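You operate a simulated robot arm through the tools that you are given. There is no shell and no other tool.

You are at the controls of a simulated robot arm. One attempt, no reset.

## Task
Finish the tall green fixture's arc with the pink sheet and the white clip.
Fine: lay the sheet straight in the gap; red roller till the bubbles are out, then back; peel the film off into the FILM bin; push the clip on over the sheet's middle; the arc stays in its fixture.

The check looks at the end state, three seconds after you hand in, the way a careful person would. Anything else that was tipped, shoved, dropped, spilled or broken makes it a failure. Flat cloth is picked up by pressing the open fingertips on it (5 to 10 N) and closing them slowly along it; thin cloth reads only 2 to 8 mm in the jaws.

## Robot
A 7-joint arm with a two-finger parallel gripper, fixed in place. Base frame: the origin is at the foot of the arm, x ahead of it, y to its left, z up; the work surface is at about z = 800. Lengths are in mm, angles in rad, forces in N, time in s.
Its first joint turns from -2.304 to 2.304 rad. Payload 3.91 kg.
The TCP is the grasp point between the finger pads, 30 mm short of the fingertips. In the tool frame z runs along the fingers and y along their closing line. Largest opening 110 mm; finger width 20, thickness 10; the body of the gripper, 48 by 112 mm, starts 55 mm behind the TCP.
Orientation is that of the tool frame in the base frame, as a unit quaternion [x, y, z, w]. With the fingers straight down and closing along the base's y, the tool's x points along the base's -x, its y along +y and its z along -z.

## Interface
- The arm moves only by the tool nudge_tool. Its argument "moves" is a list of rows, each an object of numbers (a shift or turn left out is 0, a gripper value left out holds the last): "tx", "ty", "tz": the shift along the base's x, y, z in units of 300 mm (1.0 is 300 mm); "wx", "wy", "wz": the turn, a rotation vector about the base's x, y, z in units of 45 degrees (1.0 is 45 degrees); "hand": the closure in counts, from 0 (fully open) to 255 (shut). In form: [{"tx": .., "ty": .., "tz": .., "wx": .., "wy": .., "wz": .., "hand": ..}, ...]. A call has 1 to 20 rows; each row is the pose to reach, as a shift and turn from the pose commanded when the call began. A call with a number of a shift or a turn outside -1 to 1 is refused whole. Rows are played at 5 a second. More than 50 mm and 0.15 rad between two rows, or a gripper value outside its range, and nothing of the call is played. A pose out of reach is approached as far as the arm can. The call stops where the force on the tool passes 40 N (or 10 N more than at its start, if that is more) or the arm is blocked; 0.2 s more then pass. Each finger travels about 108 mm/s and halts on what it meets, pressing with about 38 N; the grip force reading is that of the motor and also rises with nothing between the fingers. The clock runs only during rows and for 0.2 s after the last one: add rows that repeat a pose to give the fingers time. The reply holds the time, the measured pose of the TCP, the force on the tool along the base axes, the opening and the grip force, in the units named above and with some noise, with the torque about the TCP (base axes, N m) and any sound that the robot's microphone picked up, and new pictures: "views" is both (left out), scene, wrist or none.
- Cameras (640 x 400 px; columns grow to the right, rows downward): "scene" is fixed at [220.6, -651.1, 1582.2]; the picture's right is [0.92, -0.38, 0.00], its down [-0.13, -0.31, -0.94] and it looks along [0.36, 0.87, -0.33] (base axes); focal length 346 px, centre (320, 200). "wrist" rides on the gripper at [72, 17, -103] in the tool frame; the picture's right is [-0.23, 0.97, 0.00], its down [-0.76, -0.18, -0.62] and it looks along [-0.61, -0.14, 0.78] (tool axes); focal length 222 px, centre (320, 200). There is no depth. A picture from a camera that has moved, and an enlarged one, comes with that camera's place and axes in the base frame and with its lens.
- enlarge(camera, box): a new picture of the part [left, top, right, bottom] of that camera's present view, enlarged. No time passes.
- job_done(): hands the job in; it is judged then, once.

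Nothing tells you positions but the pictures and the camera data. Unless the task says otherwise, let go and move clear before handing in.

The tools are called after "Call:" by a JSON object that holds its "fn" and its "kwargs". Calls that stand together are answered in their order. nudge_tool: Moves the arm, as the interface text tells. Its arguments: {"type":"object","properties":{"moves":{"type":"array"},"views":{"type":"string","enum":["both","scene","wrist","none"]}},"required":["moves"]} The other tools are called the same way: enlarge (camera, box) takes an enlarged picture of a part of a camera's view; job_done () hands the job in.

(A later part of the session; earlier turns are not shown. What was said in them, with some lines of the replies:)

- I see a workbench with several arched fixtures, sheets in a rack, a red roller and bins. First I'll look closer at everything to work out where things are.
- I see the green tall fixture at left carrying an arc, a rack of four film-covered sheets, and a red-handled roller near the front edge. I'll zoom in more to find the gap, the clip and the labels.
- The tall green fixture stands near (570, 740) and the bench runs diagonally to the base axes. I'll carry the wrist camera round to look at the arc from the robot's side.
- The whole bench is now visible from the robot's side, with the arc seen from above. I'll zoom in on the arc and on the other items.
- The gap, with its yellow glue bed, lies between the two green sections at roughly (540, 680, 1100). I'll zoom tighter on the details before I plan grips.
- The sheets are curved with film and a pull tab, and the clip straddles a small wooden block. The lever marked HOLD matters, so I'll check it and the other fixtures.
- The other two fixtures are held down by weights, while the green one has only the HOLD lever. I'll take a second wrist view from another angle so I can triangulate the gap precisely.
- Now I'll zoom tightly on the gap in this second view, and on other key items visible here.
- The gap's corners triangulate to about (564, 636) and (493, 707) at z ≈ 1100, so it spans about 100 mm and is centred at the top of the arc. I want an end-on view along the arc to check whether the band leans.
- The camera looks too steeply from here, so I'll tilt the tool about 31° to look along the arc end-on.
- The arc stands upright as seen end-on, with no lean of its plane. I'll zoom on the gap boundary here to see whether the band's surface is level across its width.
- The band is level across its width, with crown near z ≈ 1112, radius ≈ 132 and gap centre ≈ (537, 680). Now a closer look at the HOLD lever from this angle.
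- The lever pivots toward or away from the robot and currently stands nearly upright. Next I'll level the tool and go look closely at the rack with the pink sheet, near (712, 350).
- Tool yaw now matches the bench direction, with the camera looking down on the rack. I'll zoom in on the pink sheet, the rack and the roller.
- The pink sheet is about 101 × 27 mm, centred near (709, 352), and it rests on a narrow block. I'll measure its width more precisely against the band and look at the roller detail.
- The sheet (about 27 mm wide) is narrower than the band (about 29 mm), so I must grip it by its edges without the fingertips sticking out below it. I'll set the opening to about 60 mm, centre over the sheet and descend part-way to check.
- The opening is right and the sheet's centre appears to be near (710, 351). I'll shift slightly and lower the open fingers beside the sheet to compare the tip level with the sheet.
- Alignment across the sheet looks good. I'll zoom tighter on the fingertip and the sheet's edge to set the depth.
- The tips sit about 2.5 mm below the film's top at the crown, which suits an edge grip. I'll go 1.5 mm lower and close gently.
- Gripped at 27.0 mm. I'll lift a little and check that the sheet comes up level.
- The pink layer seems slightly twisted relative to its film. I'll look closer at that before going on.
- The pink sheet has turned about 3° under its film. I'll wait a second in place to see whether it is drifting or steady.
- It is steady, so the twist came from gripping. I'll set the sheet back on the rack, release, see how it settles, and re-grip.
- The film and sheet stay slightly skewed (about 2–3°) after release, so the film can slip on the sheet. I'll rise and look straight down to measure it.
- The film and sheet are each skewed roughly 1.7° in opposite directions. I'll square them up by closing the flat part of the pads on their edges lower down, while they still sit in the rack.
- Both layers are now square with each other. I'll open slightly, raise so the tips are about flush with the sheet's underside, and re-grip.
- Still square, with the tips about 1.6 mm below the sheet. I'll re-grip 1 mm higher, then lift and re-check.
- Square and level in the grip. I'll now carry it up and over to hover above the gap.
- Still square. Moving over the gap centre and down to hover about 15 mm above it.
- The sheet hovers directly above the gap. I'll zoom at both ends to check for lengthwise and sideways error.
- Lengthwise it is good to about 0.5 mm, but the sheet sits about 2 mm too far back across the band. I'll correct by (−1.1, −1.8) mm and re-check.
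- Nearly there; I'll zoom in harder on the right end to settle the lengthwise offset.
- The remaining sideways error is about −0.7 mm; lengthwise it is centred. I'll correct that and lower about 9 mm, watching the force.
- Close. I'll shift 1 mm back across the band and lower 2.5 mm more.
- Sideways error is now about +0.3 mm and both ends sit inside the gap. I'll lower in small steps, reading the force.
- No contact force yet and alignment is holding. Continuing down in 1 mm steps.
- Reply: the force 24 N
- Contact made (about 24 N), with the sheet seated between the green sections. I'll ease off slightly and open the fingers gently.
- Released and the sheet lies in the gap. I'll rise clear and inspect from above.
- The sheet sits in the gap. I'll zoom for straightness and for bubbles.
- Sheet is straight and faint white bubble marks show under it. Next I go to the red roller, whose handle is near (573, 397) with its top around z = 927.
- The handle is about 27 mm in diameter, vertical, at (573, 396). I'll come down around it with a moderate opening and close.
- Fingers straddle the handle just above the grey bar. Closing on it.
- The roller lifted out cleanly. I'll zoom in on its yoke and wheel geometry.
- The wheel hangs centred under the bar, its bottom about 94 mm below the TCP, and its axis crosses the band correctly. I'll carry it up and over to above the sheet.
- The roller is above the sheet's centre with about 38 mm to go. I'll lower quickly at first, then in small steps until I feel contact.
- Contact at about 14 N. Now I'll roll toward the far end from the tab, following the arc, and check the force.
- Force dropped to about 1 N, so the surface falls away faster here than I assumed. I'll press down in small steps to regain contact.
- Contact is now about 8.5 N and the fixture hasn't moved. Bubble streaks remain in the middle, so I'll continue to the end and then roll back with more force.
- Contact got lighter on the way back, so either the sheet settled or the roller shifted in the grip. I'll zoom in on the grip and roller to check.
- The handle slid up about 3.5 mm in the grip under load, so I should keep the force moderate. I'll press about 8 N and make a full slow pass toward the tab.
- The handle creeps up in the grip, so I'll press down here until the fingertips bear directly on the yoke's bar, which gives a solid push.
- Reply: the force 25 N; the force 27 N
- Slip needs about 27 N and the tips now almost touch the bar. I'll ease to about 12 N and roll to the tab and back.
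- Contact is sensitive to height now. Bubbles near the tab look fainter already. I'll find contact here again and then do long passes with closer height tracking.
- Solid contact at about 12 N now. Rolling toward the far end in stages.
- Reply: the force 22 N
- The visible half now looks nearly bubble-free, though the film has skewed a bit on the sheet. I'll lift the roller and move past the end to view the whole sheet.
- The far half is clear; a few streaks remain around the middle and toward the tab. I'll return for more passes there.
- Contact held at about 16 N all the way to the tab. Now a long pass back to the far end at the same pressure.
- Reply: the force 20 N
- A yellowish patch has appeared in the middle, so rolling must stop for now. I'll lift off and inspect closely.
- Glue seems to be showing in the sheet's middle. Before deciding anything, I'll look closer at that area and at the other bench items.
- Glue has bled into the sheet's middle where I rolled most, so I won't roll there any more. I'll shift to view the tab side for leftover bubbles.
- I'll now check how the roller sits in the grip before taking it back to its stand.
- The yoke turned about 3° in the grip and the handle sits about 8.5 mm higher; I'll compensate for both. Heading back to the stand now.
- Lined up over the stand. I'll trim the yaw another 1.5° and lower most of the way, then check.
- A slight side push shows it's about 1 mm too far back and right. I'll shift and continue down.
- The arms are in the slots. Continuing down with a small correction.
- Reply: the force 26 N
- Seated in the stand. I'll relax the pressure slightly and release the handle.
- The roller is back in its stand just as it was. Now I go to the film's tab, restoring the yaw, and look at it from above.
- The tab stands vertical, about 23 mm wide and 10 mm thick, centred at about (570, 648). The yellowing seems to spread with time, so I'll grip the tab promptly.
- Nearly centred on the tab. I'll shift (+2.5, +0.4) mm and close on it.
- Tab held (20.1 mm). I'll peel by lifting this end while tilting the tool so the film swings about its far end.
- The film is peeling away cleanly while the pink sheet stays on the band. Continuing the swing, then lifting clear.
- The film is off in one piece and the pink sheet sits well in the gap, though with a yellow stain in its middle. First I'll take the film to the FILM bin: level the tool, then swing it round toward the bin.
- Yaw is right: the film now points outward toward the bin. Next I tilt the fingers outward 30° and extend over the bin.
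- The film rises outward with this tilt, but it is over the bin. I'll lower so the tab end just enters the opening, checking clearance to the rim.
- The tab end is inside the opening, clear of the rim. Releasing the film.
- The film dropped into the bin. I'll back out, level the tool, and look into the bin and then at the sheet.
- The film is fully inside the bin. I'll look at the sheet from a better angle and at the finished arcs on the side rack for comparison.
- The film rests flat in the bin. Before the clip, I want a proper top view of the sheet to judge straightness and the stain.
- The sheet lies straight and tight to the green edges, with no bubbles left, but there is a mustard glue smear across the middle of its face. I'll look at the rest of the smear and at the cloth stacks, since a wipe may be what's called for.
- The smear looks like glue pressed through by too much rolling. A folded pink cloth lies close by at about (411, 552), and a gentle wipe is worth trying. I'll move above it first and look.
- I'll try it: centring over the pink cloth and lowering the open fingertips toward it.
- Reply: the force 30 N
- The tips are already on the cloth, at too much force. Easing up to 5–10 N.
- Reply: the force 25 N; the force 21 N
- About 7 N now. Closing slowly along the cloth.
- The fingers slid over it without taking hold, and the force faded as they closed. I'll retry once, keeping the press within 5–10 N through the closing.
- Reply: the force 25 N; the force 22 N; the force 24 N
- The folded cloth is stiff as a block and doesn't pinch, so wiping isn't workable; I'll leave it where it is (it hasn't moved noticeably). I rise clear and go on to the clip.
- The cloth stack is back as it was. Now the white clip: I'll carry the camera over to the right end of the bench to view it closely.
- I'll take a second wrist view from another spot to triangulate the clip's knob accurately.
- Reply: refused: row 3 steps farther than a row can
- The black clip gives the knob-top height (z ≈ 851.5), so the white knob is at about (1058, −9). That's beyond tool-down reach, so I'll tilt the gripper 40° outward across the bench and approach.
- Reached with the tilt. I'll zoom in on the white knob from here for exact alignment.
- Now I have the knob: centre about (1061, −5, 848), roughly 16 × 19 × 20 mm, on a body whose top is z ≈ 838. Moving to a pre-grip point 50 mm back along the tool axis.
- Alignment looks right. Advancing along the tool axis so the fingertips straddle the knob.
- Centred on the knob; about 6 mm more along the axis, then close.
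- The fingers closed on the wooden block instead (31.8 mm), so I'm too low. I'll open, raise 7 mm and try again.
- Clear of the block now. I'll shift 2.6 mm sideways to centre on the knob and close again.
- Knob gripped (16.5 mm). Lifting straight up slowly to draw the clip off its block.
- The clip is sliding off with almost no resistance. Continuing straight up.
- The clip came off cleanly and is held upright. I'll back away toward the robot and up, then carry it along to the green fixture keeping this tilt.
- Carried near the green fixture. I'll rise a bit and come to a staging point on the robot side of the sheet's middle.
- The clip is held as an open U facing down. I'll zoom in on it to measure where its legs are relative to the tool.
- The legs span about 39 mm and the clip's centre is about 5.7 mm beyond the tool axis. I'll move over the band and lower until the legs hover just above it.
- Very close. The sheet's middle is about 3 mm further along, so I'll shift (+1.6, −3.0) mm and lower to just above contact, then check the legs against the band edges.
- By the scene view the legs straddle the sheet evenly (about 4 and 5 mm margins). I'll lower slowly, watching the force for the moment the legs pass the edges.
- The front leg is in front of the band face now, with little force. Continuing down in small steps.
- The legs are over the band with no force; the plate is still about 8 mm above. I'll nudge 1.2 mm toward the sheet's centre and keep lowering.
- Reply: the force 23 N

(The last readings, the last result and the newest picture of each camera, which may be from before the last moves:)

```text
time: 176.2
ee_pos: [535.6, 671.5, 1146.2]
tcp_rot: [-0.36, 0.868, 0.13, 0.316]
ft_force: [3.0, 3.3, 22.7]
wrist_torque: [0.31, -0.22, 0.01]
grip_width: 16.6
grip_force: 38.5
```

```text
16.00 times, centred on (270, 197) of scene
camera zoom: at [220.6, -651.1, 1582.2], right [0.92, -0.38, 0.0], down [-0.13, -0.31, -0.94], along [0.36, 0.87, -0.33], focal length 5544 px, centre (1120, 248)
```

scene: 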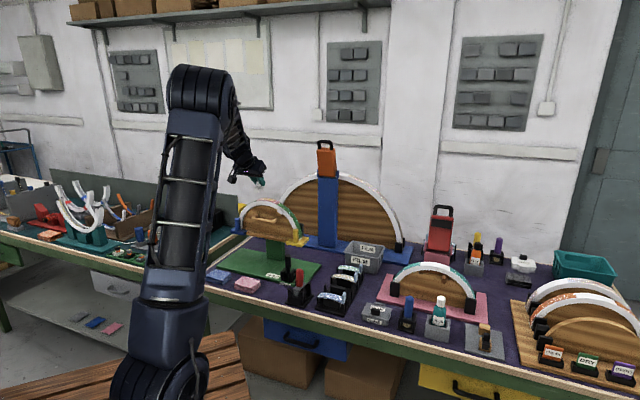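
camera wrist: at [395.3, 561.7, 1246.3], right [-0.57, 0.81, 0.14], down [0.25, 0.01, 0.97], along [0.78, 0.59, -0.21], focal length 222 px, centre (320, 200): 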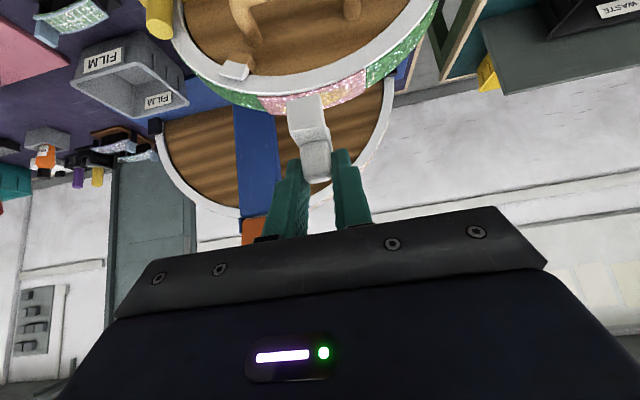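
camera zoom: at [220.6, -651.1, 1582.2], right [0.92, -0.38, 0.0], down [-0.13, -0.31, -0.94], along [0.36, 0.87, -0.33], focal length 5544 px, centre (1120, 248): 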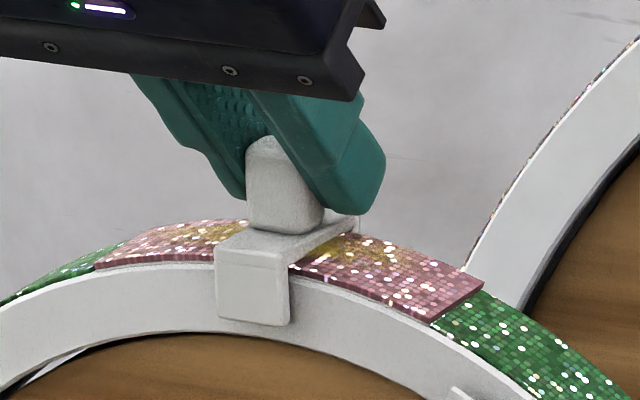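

The plate now rests on the sheet with about 23 N. I'll ease off, release the knob gently and back away along the tool axis.

Call:
{"fn": "nudge_tool", "kwargs": {"moves": [{"tz": 0.0025, "hand": 235}, {"tz": 0.0025, "hand": 222}, {"tz": 0.0025, "hand": 212}, {"tz": 0.0025, "hand": 200}, {"tz": 0.0025, "hand": 180}, {"tz": 0.0025, "hand": 160}, {"tz": 0.0025, "hand": 160}], "views": "none"}}

Call:
{"fn": "enlarge", "kwargs": {"camera": "scene", "box": [254, 186, 286, 208]}}

Call:
{"fn": "enlarge", "kwargs": {"camera": "wrist", "box": [250, 60, 390, 200]}}

```text
time: 177.8
ee_pos: [535.9, 671.5, 1144.6]
tcp_rot: [-0.361, 0.868, 0.131, 0.316]
ft_force: [1.0, -0.4, 0.6]
wrist_torque: [0.01, 0.03, -0.01]
grip_width: 41.1
grip_force: 0.0
```

```text
16.00 times, centred on (270, 197) of scene
camera zoom: at [220.6, -651.1, 1582.2], right [0.92, -0.38, 0.0], down [-0.13, -0.31, -0.94], along [0.36, 0.87, -0.33], focal length 5544 px, centre (1120, 248)
```

zoom: 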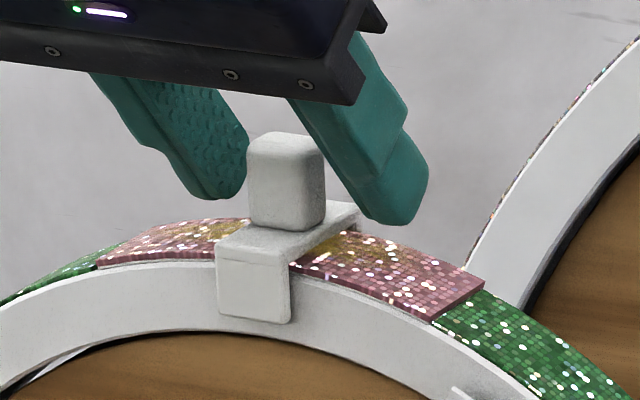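

```text
2.86 times, centred on (320, 130) of wrist
camera zoom: at [437.3, 598.6, 1178.3], right [-0.57, 0.81, 0.14], down [0.25, 0.01, 0.97], along [0.78, 0.59, -0.21], focal length 635 px, centre (320, 400)
```

zoom: 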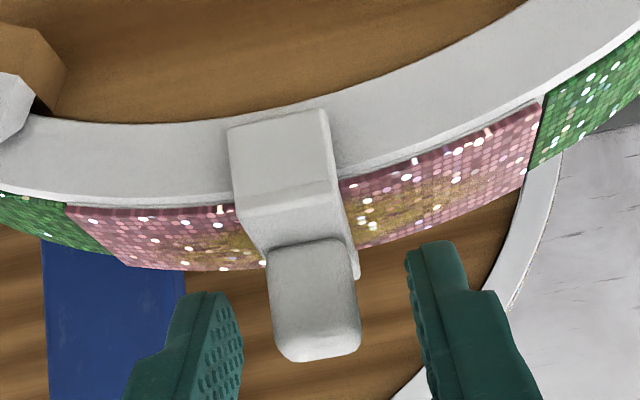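

The clip stands on the band over the sheet's middle. Backing away along the tool axis, then inspecting.

Call:
{"fn": "nudge_tool", "kwargs": {"moves": [{"tx": -0.023, "ty": -0.023, "tz": 0.039, "hand": 150}, {"tx": -0.046, "ty": -0.046, "tz": 0.077, "hand": 150}, {"tx": -0.08, "ty": -0.08, "tz": 0.135, "hand": 150}, {"tx": -0.12, "ty": -0.12, "tz": 0.2, "hand": 150}, {"tx": -0.16, "ty": -0.16, "tz": 0.28, "hand": 150}, {"tx": -0.19, "ty": -0.19, "tz": 0.37, "hand": 150}, {"tx": -0.19, "ty": -0.19, "tz": 0.37, "hand": 150}], "views": "both"}}

Call:
{"fn": "enlarge", "kwargs": {"camera": "scene", "box": [254, 186, 286, 208]}}

Call:
{"fn": "enlarge", "kwargs": {"camera": "wrist", "box": [240, 20, 420, 150]}}

```text
time: 179.4
ee_pos: [478.5, 613.7, 1254.6]
tcp_rot: [-0.361, 0.868, 0.131, 0.316]
ft_force: [0.4, -0.4, -0.5]
wrist_torque: [0.01, 0.02, -0.03]
grip_width: 45.2
grip_force: 0.1
camera wrist: at [380.0, 541.5, 1288.1], right [-0.57, 0.81, 0.14], down [0.25, 0.01, 0.97], along [0.78, 0.59, -0.21], focal length 222 px, centre (320, 200)
```

scene: 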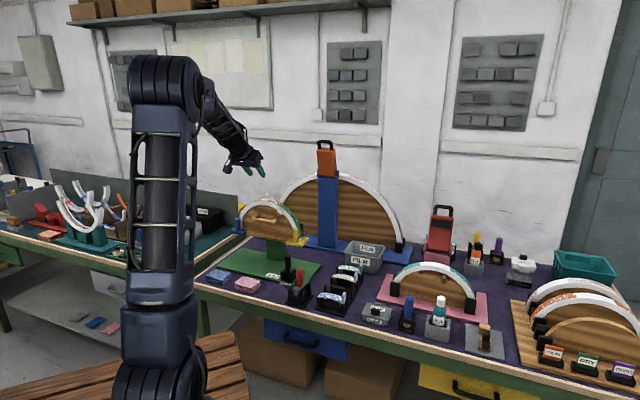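
wrist: 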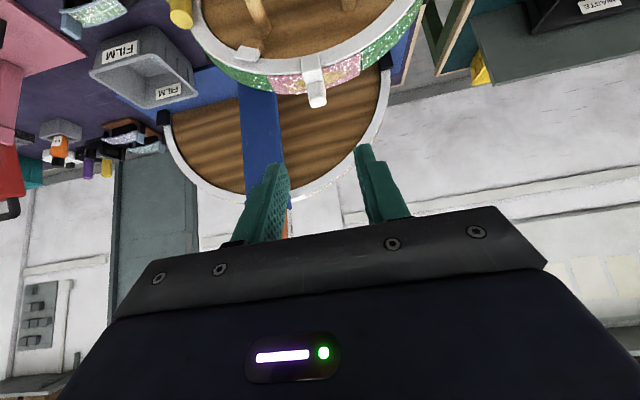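

```text
16.00 times, centred on (270, 197) of scene
camera zoom: at [220.6, -651.1, 1582.2], right [0.92, -0.38, 0.0], down [-0.13, -0.31, -0.94], along [0.36, 0.87, -0.33], focal length 5544 px, centre (1120, 248)
```

zoom: 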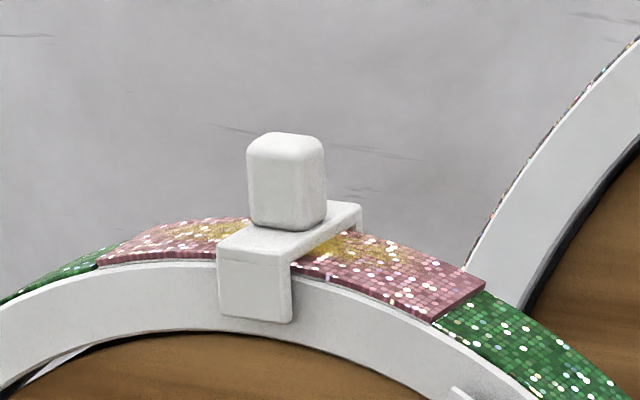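

```text
3.08 times, centred on (330, 85) of wrist
camera zoom: at [380.0, 541.5, 1288.1], right [-0.57, 0.81, 0.14], down [0.25, 0.01, 0.97], along [0.78, 0.59, -0.21], focal length 684 px, centre (289, 554)
```

zoom: 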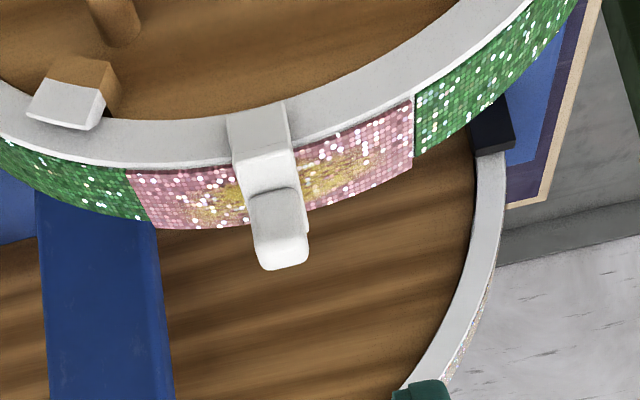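

The clip is on, centred over the sheet. To be sure it is fully home I'll level the tool, close the fingers and press gently on the knob from straight above.

Call:
{"fn": "nudge_tool", "kwargs": {"moves": [{"wx": -0.11, "wy": 0.11, "tz": 0.02, "hand": 180}, {"wx": -0.22, "wy": 0.22, "tz": 0.03, "hand": 210}, {"wx": -0.33, "wy": 0.33, "tz": 0.03, "hand": 240}, {"wx": -0.44, "wy": 0.44, "tz": 0.03, "hand": 255}, {"wx": -0.55, "wy": 0.55, "tz": 0.03, "hand": 255}, {"wx": -0.6285, "wy": 0.6285, "tz": 0.03, "hand": 255}, {"wx": -0.6285, "wy": 0.6285, "tz": 0.03, "hand": 255}], "views": "none"}}

Call:
{"fn": "nudge_tool", "kwargs": {"moves": [{"tx": 0.05, "ty": 0.05, "hand": 255}, {"tx": 0.1, "ty": 0.1, "hand": 255}, {"tx": 0.15, "ty": 0.15, "tz": -0.03, "hand": 255}, {"tx": 0.19, "ty": 0.19, "tz": -0.08, "hand": 255}, {"tx": 0.206, "ty": 0.2073, "tz": -0.14, "hand": 255}, {"tx": 0.206, "ty": 0.2073, "tz": -0.19, "hand": 255}, {"tx": 0.206, "ty": 0.2073, "tz": -0.2, "hand": 255}, {"tx": 0.206, "ty": 0.2073, "tz": -0.2, "hand": 255}], "views": "both"}}

Call:
{"fn": "enlarge", "kwargs": {"camera": "scene", "box": [250, 175, 290, 210]}}

Call:
{"fn": "enlarge", "kwargs": {"camera": "wrist", "box": [250, 100, 390, 215]}}

```text
time: 181.0
ee_pos: [478.1, 615.6, 1265.1]
tcp_rot: [-0.384, 0.923, 0.0, -0.001]
ft_force: [0.2, -0.4, -0.2]
wrist_torque: [-0.01, 0.01, 0.0]
grip_width: 0.0
grip_force: 37.5
```

```text
time: 182.8
ee_pos: [539.6, 678.4, 1205.5]
tcp_rot: [-0.385, 0.923, -0.001, 0.0]
ft_force: [0.1, 0.5, -0.6]
wrist_torque: [0.03, -0.02, 0.0]
grip_width: 0.0
grip_force: 37.9
camera wrist: at [476.9, 639.7, 1310.0], right [-0.53, 0.85, 0.0], down [0.66, 0.41, 0.62], along [0.53, 0.33, -0.78], focal length 222 px, centre (320, 200)
```

scene: 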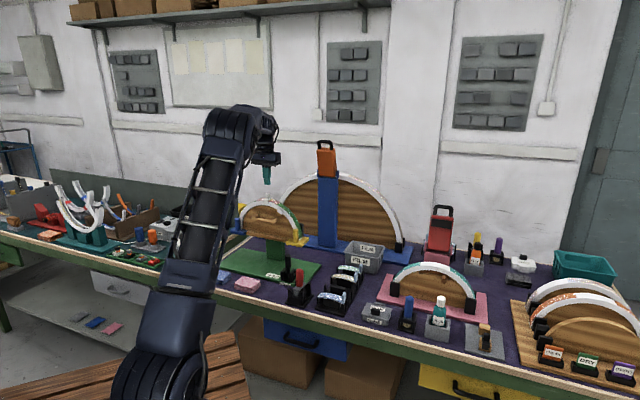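
wrist: 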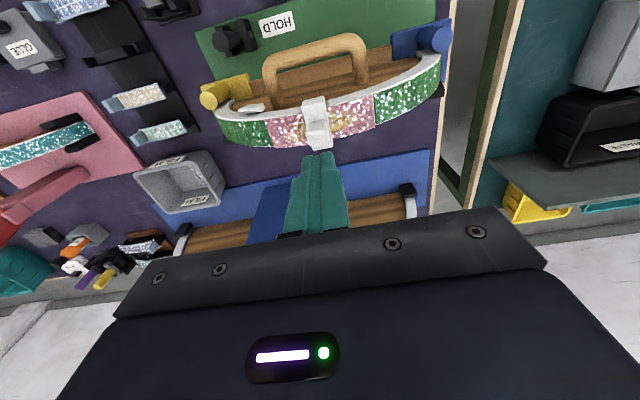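

```text
11.43 times, centred on (270, 192) of scene
camera zoom: at [220.6, -651.1, 1582.2], right [0.92, -0.38, 0.0], down [-0.13, -0.31, -0.94], along [0.36, 0.87, -0.33], focal length 3960 px, centre (891, 286)
```

zoom: 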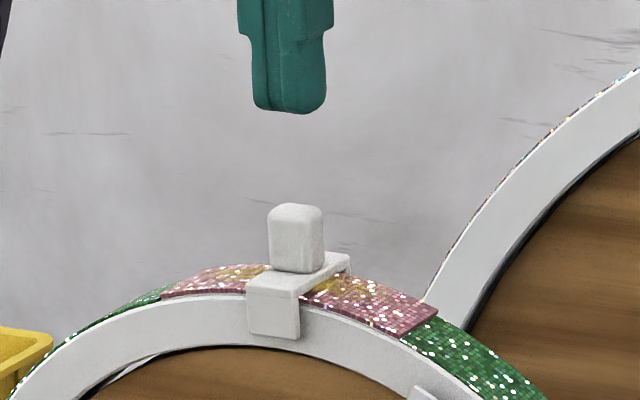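

```text
3.48 times, centred on (320, 158) of wrist
camera zoom: at [476.9, 639.7, 1310.0], right [-0.53, 0.85, 0.0], down [0.66, 0.41, 0.62], along [0.53, 0.33, -0.78], focal length 773 px, centre (320, 348)
```

zoom: 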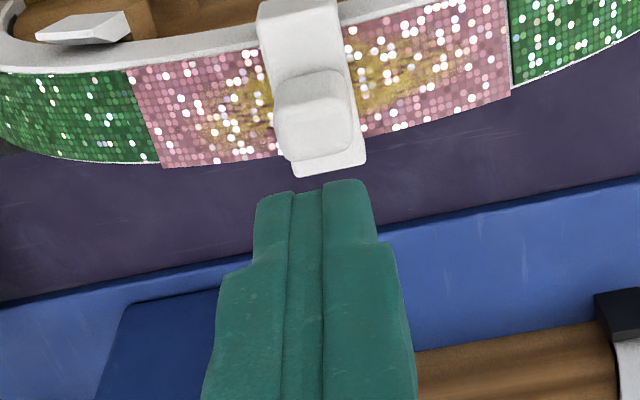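

Well centred (within about 1 mm of the sheet's middle). Now lowering the closed fingertips onto the knob.

Call:
{"fn": "nudge_tool", "kwargs": {"moves": [{"tx": -0.002, "ty": -0.004, "tz": -0.04, "hand": 255}, {"tx": -0.002, "ty": -0.004, "tz": -0.08, "hand": 255}, {"tx": -0.002, "ty": -0.004, "tz": -0.105, "hand": 255}, {"tx": -0.002, "ty": -0.004, "tz": -0.115, "hand": 255}, {"tx": -0.002, "ty": -0.004, "tz": -0.115, "hand": 255}], "views": "none"}}

Call:
{"fn": "enlarge", "kwargs": {"camera": "scene", "box": [254, 184, 286, 208]}}

```text
time: 184.0
ee_pos: [540.0, 676.2, 1171.8]
tcp_rot: [-0.383, 0.924, 0.001, 0.0]
ft_force: [0.6, 0.6, 0.0]
wrist_torque: [0.02, 0.0, 0.02]
grip_width: 0.0
grip_force: 38.0
```

```text
16.00 times, centred on (270, 196) of scene
camera zoom: at [220.6, -651.1, 1582.2], right [0.92, -0.38, 0.0], down [-0.13, -0.31, -0.94], along [0.36, 0.87, -0.33], focal length 5544 px, centre (1120, 264)
```

zoom: 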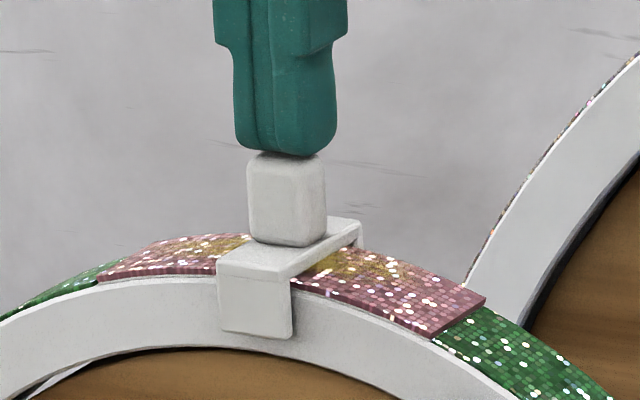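

Call:
{"fn": "nudge_tool", "kwargs": {"moves": [{"tz": -0.0033, "hand": 255}, {"tz": -0.0067, "hand": 255}, {"tz": -0.0067, "hand": 255}], "views": "none"}}

Call:
{"fn": "nudge_tool", "kwargs": {"moves": [{"tz": -0.0033, "hand": 255}, {"tz": -0.0033, "hand": 255}], "views": "none"}}

```text
time: 184.8
ee_pos: [540.7, 677.0, 1171.2]
tcp_rot: [-0.383, 0.924, 0.0, 0.0]
ft_force: [0.2, 0.0, 10.8]
wrist_torque: [0.02, -0.02, -0.01]
grip_width: 0.0
grip_force: 37.8
```

```text
time: 185.4
ee_pos: [539.4, 675.9, 1169.5]
tcp_rot: [-0.384, 0.924, 0.001, 0.001]
ft_force: [-0.3, -0.9, 26.0]
wrist_torque: [-0.03, 0.01, 0.02]
grip_width: 0.1
grip_force: 37.5
```

Pressing at 26 N gives a firm stop, so the clip is home. I'll check and back off upward.

Call:
{"fn": "enlarge", "kwargs": {"camera": "scene", "box": [254, 184, 286, 208]}}

Call:
{"fn": "nudge_tool", "kwargs": {"moves": [{"tz": 0.02, "hand": 255}, {"tz": 0.08, "hand": 255}, {"tz": 0.2, "hand": 230}, {"tz": 0.34, "hand": 200}, {"tx": -0.06, "ty": -0.06, "tz": 0.42, "hand": 160}, {"tx": -0.16, "ty": -0.16, "tz": 0.48, "hand": 130}, {"tx": -0.28, "ty": -0.28, "tz": 0.5, "hand": 130}, {"tx": -0.38, "ty": -0.38, "tz": 0.5, "hand": 130}, {"tx": -0.38, "ty": -0.38, "tz": 0.5, "hand": 130}], "views": "both"}}

Call:
{"fn": "enlarge", "kwargs": {"camera": "scene", "box": [254, 184, 286, 208]}}

Call:
{"fn": "enlarge", "kwargs": {"camera": "scene", "box": [190, 180, 350, 320]}}

Call:
{"fn": "enlarge", "kwargs": {"camera": "wrist", "box": [240, 60, 460, 220]}}

```text
16.00 times, centred on (270, 196) of scene
camera zoom: at [220.6, -651.1, 1582.2], right [0.92, -0.38, 0.0], down [-0.13, -0.31, -0.94], along [0.36, 0.87, -0.33], focal length 5544 px, centre (1120, 264)
```

zoom: 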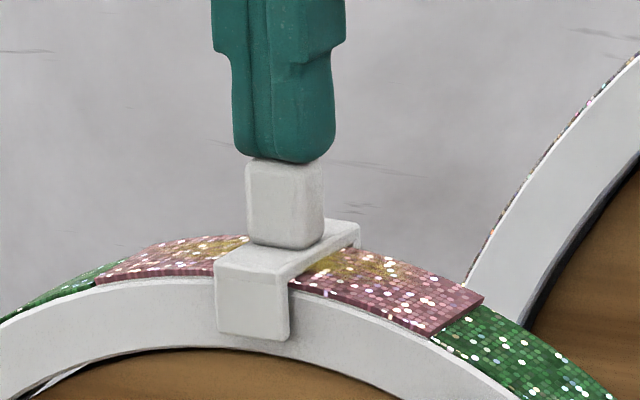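

```text
refused: row 7 steps farther than a row can; nothing moved
```

```text
16.00 times, centred on (270, 196) of scene
camera zoom: at [220.6, -651.1, 1582.2], right [0.92, -0.38, 0.0], down [-0.13, -0.31, -0.94], along [0.36, 0.87, -0.33], focal length 5544 px, centre (1120, 264)
```

zoom: 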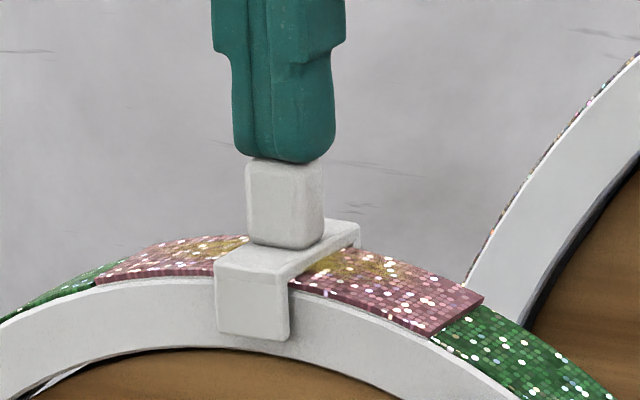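

```text
2.86 times, centred on (270, 250) of scene
camera zoom: at [220.6, -651.1, 1582.2], right [0.92, -0.38, 0.0], down [-0.13, -0.31, -0.94], along [0.36, 0.87, -0.33], focal length 990 px, centre (463, 57)
```

zoom: 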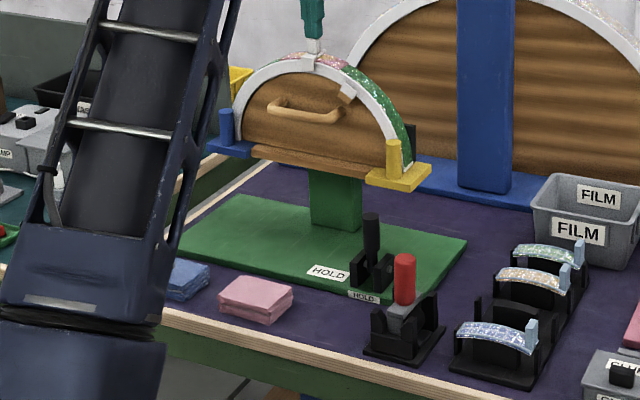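

```text
2.50 times, centred on (350, 140) of wrist
camera zoom: at [476.3, 637.9, 1273.4], right [-0.53, 0.85, 0.0], down [0.66, 0.41, 0.62], along [0.53, 0.33, -0.78], focal length 555 px, centre (245, 350)
```

zoom: 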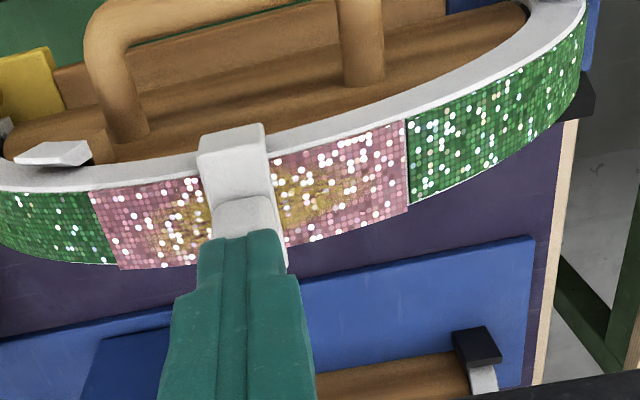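

Nothing moved on that refusal (step too long). I'll retreat with shorter steps.

Call:
{"fn": "nudge_tool", "kwargs": {"moves": [{"tz": 0.02, "hand": 255}, {"tz": 0.08, "hand": 255}, {"tz": 0.2, "hand": 230}, {"tz": 0.32, "hand": 200}, {"tx": -0.04, "ty": -0.04, "tz": 0.4, "hand": 160}, {"tx": -0.13, "ty": -0.13, "tz": 0.44, "hand": 130}, {"tx": -0.22, "ty": -0.22, "tz": 0.44, "hand": 130}, {"tx": -0.3, "ty": -0.3, "tz": 0.44, "hand": 130}, {"tx": -0.3, "ty": -0.3, "tz": 0.44, "hand": 130}], "views": "both"}}

Call:
{"fn": "enlarge", "kwargs": {"camera": "wrist", "box": [290, 140, 400, 210]}}

Call:
{"fn": "enlarge", "kwargs": {"camera": "scene", "box": [254, 184, 286, 208]}}

```text
time: 187.4
ee_pos: [448.8, 583.9, 1300.6]
tcp_rot: [-0.384, 0.923, 0.0, 0.0]
ft_force: [-0.2, 0.1, 0.7]
wrist_torque: [-0.01, 0.01, 0.02]
grip_width: 53.9
grip_force: 0.0
camera wrist: at [385.1, 546.3, 1403.9], right [-0.53, 0.85, 0.0], down [0.66, 0.41, 0.62], along [0.53, 0.33, -0.78], focal length 222 px, centre (320, 200)
```

scene: 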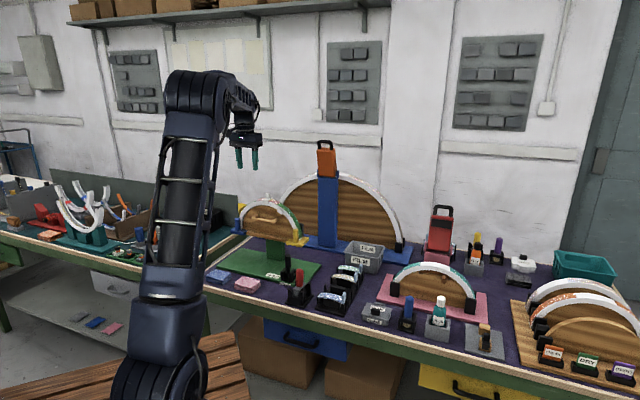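
wrist: 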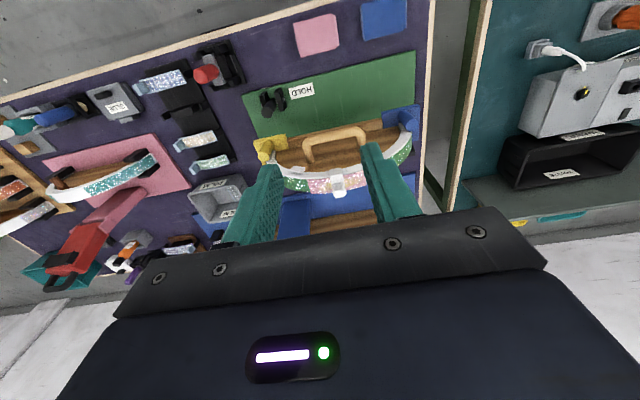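

```text
5.71 times, centred on (345, 175) of wrist
camera zoom: at [385.1, 546.3, 1403.9], right [-0.53, 0.85, 0.0], down [0.66, 0.41, 0.62], along [0.53, 0.33, -0.78], focal length 1269 px, centre (177, 343)
```

zoom: 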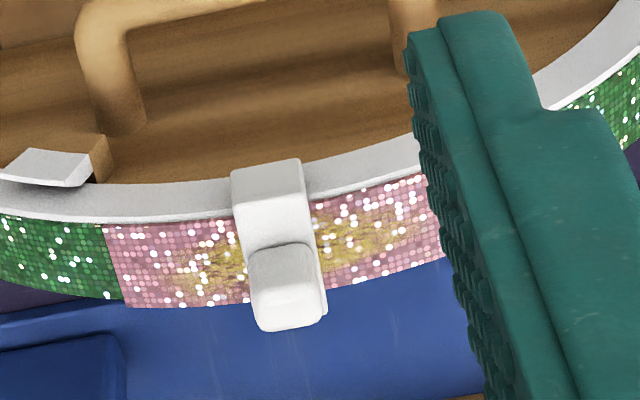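

```text
16.00 times, centred on (270, 196) of scene
camera zoom: at [220.6, -651.1, 1582.2], right [0.92, -0.38, 0.0], down [-0.13, -0.31, -0.94], along [0.36, 0.87, -0.33], focal length 5544 px, centre (1120, 264)
```

zoom: 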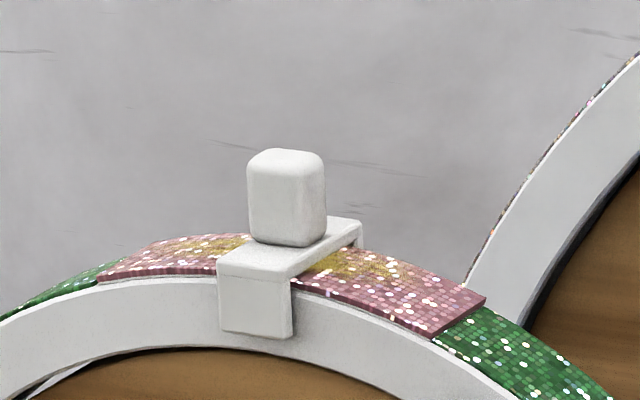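

All steps are in place. I'll take close views now, then wait a while to see whether the glue stain changes.

Call:
{"fn": "enlarge", "kwargs": {"camera": "wrist", "box": [300, 172, 345, 202]}}

Call:
{"fn": "nudge_tool", "kwargs": {"moves": [{"hand": 130}, {"hand": 130}, {"hand": 130}, {"hand": 130}, {"hand": 130}, {"hand": 130}, {"hand": 130}, {"hand": 130}, {"hand": 130}, {"hand": 130}, {"hand": 130}, {"hand": 130}, {"hand": 130}, {"hand": 130}, {"hand": 130}, {"hand": 130}, {"hand": 130}, {"hand": 130}, {"hand": 130}, {"hand": 130}], "views": "none"}}

Call:
{"fn": "nudge_tool", "kwargs": {"moves": [{"hand": 130}, {"hand": 130}, {"hand": 130}, {"hand": 130}, {"hand": 130}, {"hand": 130}, {"hand": 130}, {"hand": 130}, {"hand": 130}, {"hand": 130}, {"hand": 130}, {"hand": 130}, {"hand": 130}, {"hand": 130}, {"hand": 130}, {"hand": 130}, {"hand": 130}, {"hand": 130}, {"hand": 130}, {"hand": 130}], "views": "none"}}

Call:
{"fn": "enlarge", "kwargs": {"camera": "wrist", "box": [300, 172, 345, 202]}}

```text
13.33 times, centred on (322, 187) of wrist
camera zoom: at [385.1, 546.3, 1403.9], right [-0.53, 0.85, 0.0], down [0.66, 0.41, 0.62], along [0.53, 0.33, -0.78], focal length 2962 px, centre (287, 373)
```

zoom: 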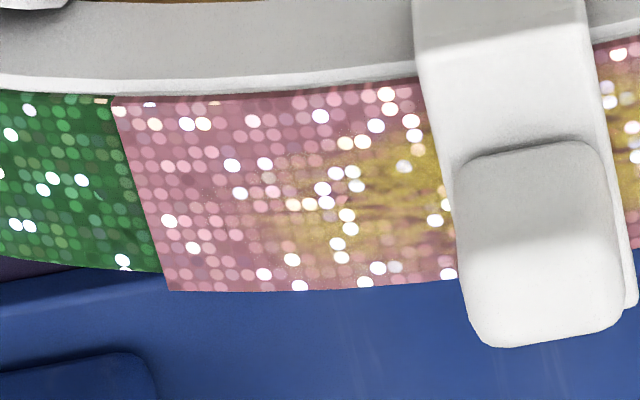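

```text
time: 191.6
ee_pos: [448.6, 584.3, 1300.7]
tcp_rot: [-0.385, 0.923, 0.0, 0.0]
ft_force: [0.1, 0.0, -0.1]
wrist_torque: [-0.02, 0.0, -0.02]
grip_width: 53.9
grip_force: 0.1
```

```text
time: 195.8
ee_pos: [449.2, 585.2, 1299.4]
tcp_rot: [-0.384, 0.924, -0.001, 0.0]
ft_force: [0.6, 1.1, 0.3]
wrist_torque: [0.01, 0.04, 0.0]
grip_width: 54.1
grip_force: 0.1
```

```text
13.33 times, centred on (322, 187) of wrist
camera zoom: at [385.3, 546.4, 1404.1], right [-0.53, 0.85, 0.0], down [0.66, 0.41, 0.62], along [0.53, 0.33, -0.78], focal length 2962 px, centre (287, 373)
```

zoom: 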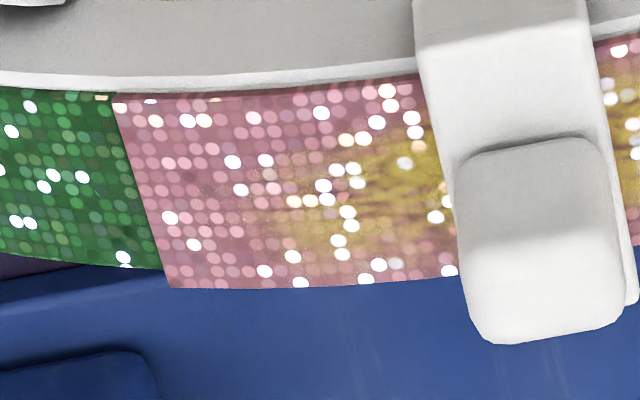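

The stain doesn't change with time. Last, I'll compare the rest of the bench against the first pictures.

Call:
{"fn": "enlarge", "kwargs": {"camera": "scene", "box": [460, 310, 510, 360]}}

Call:
{"fn": "enlarge", "kwargs": {"camera": "scene", "box": [270, 245, 330, 310]}}

Call:
{"fn": "enlarge", "kwargs": {"camera": "scene", "box": [235, 190, 307, 250]}}

Call:
{"fn": "enlarge", "kwargs": {"camera": "scene", "box": [314, 255, 366, 315]}}

Call:
{"fn": "enlarge", "kwargs": {"camera": "scene", "box": [350, 240, 510, 360]}}

```text
8.00 times, centred on (485, 335) of scene
camera zoom: at [220.6, -651.1, 1582.2], right [0.92, -0.38, 0.0], down [-0.13, -0.31, -0.94], along [0.36, 0.87, -0.33], focal length 2772 px, centre (-1000, -880)
```

zoom: 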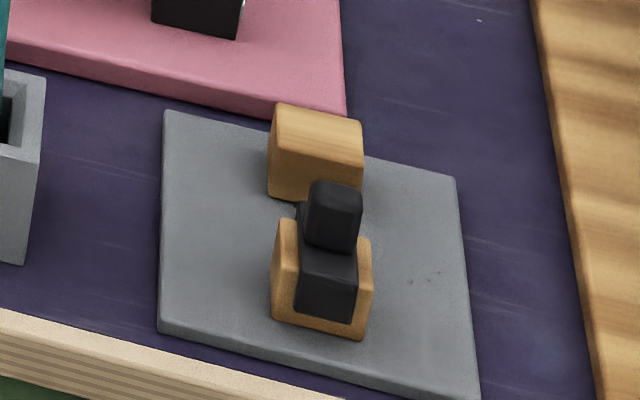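

```text
6.15 times, centred on (300, 278) of scene
camera zoom: at [220.6, -651.1, 1582.2], right [0.92, -0.38, 0.0], down [-0.13, -0.31, -0.94], along [0.36, 0.87, -0.33], focal length 2132 px, centre (443, -277)
```

zoom: 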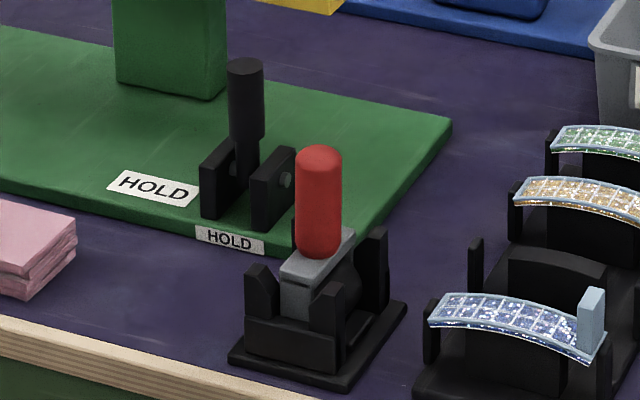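

```text
6.67 times, centred on (271, 220) of scene
camera zoom: at [220.6, -651.1, 1582.2], right [0.92, -0.38, 0.0], down [-0.13, -0.31, -0.94], along [0.36, 0.87, -0.33], focal length 2310 px, centre (647, 67)
```

zoom: 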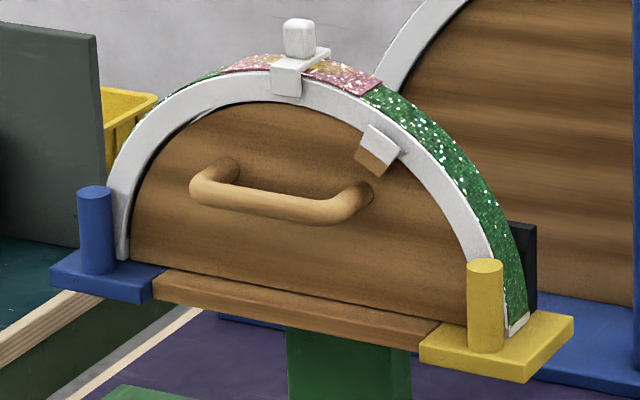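

```text
6.67 times, centred on (340, 285) of scene
camera zoom: at [220.6, -651.1, 1582.2], right [0.92, -0.38, 0.0], down [-0.13, -0.31, -0.94], along [0.36, 0.87, -0.33], focal length 2310 px, centre (187, -367)
```

zoom: 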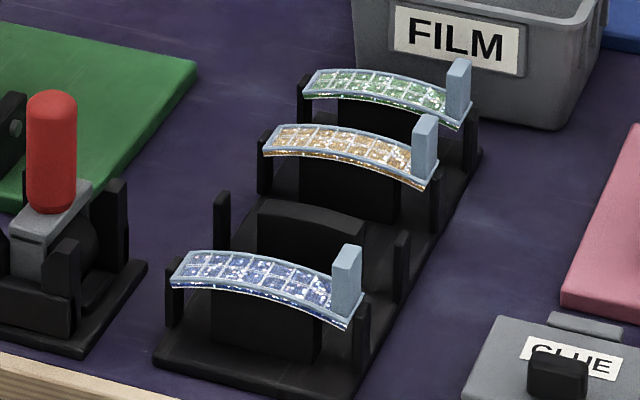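

```text
3.33 times, centred on (430, 300) of scene
camera zoom: at [220.6, -651.1, 1582.2], right [0.92, -0.38, 0.0], down [-0.13, -0.31, -0.94], along [0.36, 0.87, -0.33], focal length 1155 px, centre (-47, -133)
```

zoom: 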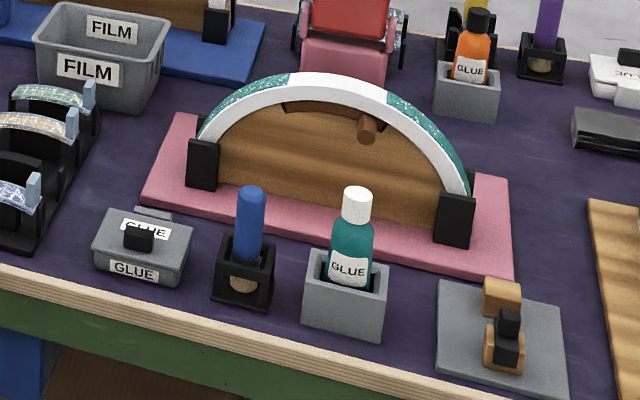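

Everything else matches the first pictures: the roller is in its stand, the film is in the bin, the arc is still in its fixture and the other tools haven't moved. The pink sheet lies straight in the gap with no bubbles showing, and the white clip is home over its middle.

One flaw remains. I rolled the centre too much and glue bled through, leaving a yellow stain on the sheet on both sides of the clip. I tried to take the pink cloth to wipe it, but the cloth would not pinch, and I put nothing out of place. The stain does not fade with time. The arm is clear, so I'm handing the job in.

Call:
{"fn": "job_done", "kwargs": {}}

```text
The job is handed in.
```

I handed the job in with every step done, but the sheet has a flaw: a yellow glue stain on its face. It shows on both sides of the clip.

- **Sheet:** It lies straight in the gap, tight to the green sections, and I could see no bubbles under it.
- **Stain:** I rolled the middle more than it needed and pressed as hard as about 27 N there. Glue showed through the face. It did not change over about 70 seconds after the film came off.
- **Cloth:** I tried to pick up the pink cloth to wipe the stain, but it would not pinch. I pressed it to about 29 N, and it shifted by no more than about 1.5 mm.
- **Roller:** It is back in its stand, sitting as it was at the start.
- **Film:** It came off in one piece and is in the FILM bin.
- **Clip:** It is pushed fully down, within about 1 mm of the sheet's middle. It gave a firm stop at 26 N, with no click.
- **Arc and fixture:** The arc is still in its fixture. It shifted by about 1.5 to 2 mm during the work. I left the HOLD lever alone.
- **Rest of the bench:** Nothing else looks moved compared with the first pictures. At first I gripped the white clip's wooden block by mistake, and it may have shifted about 1 mm.
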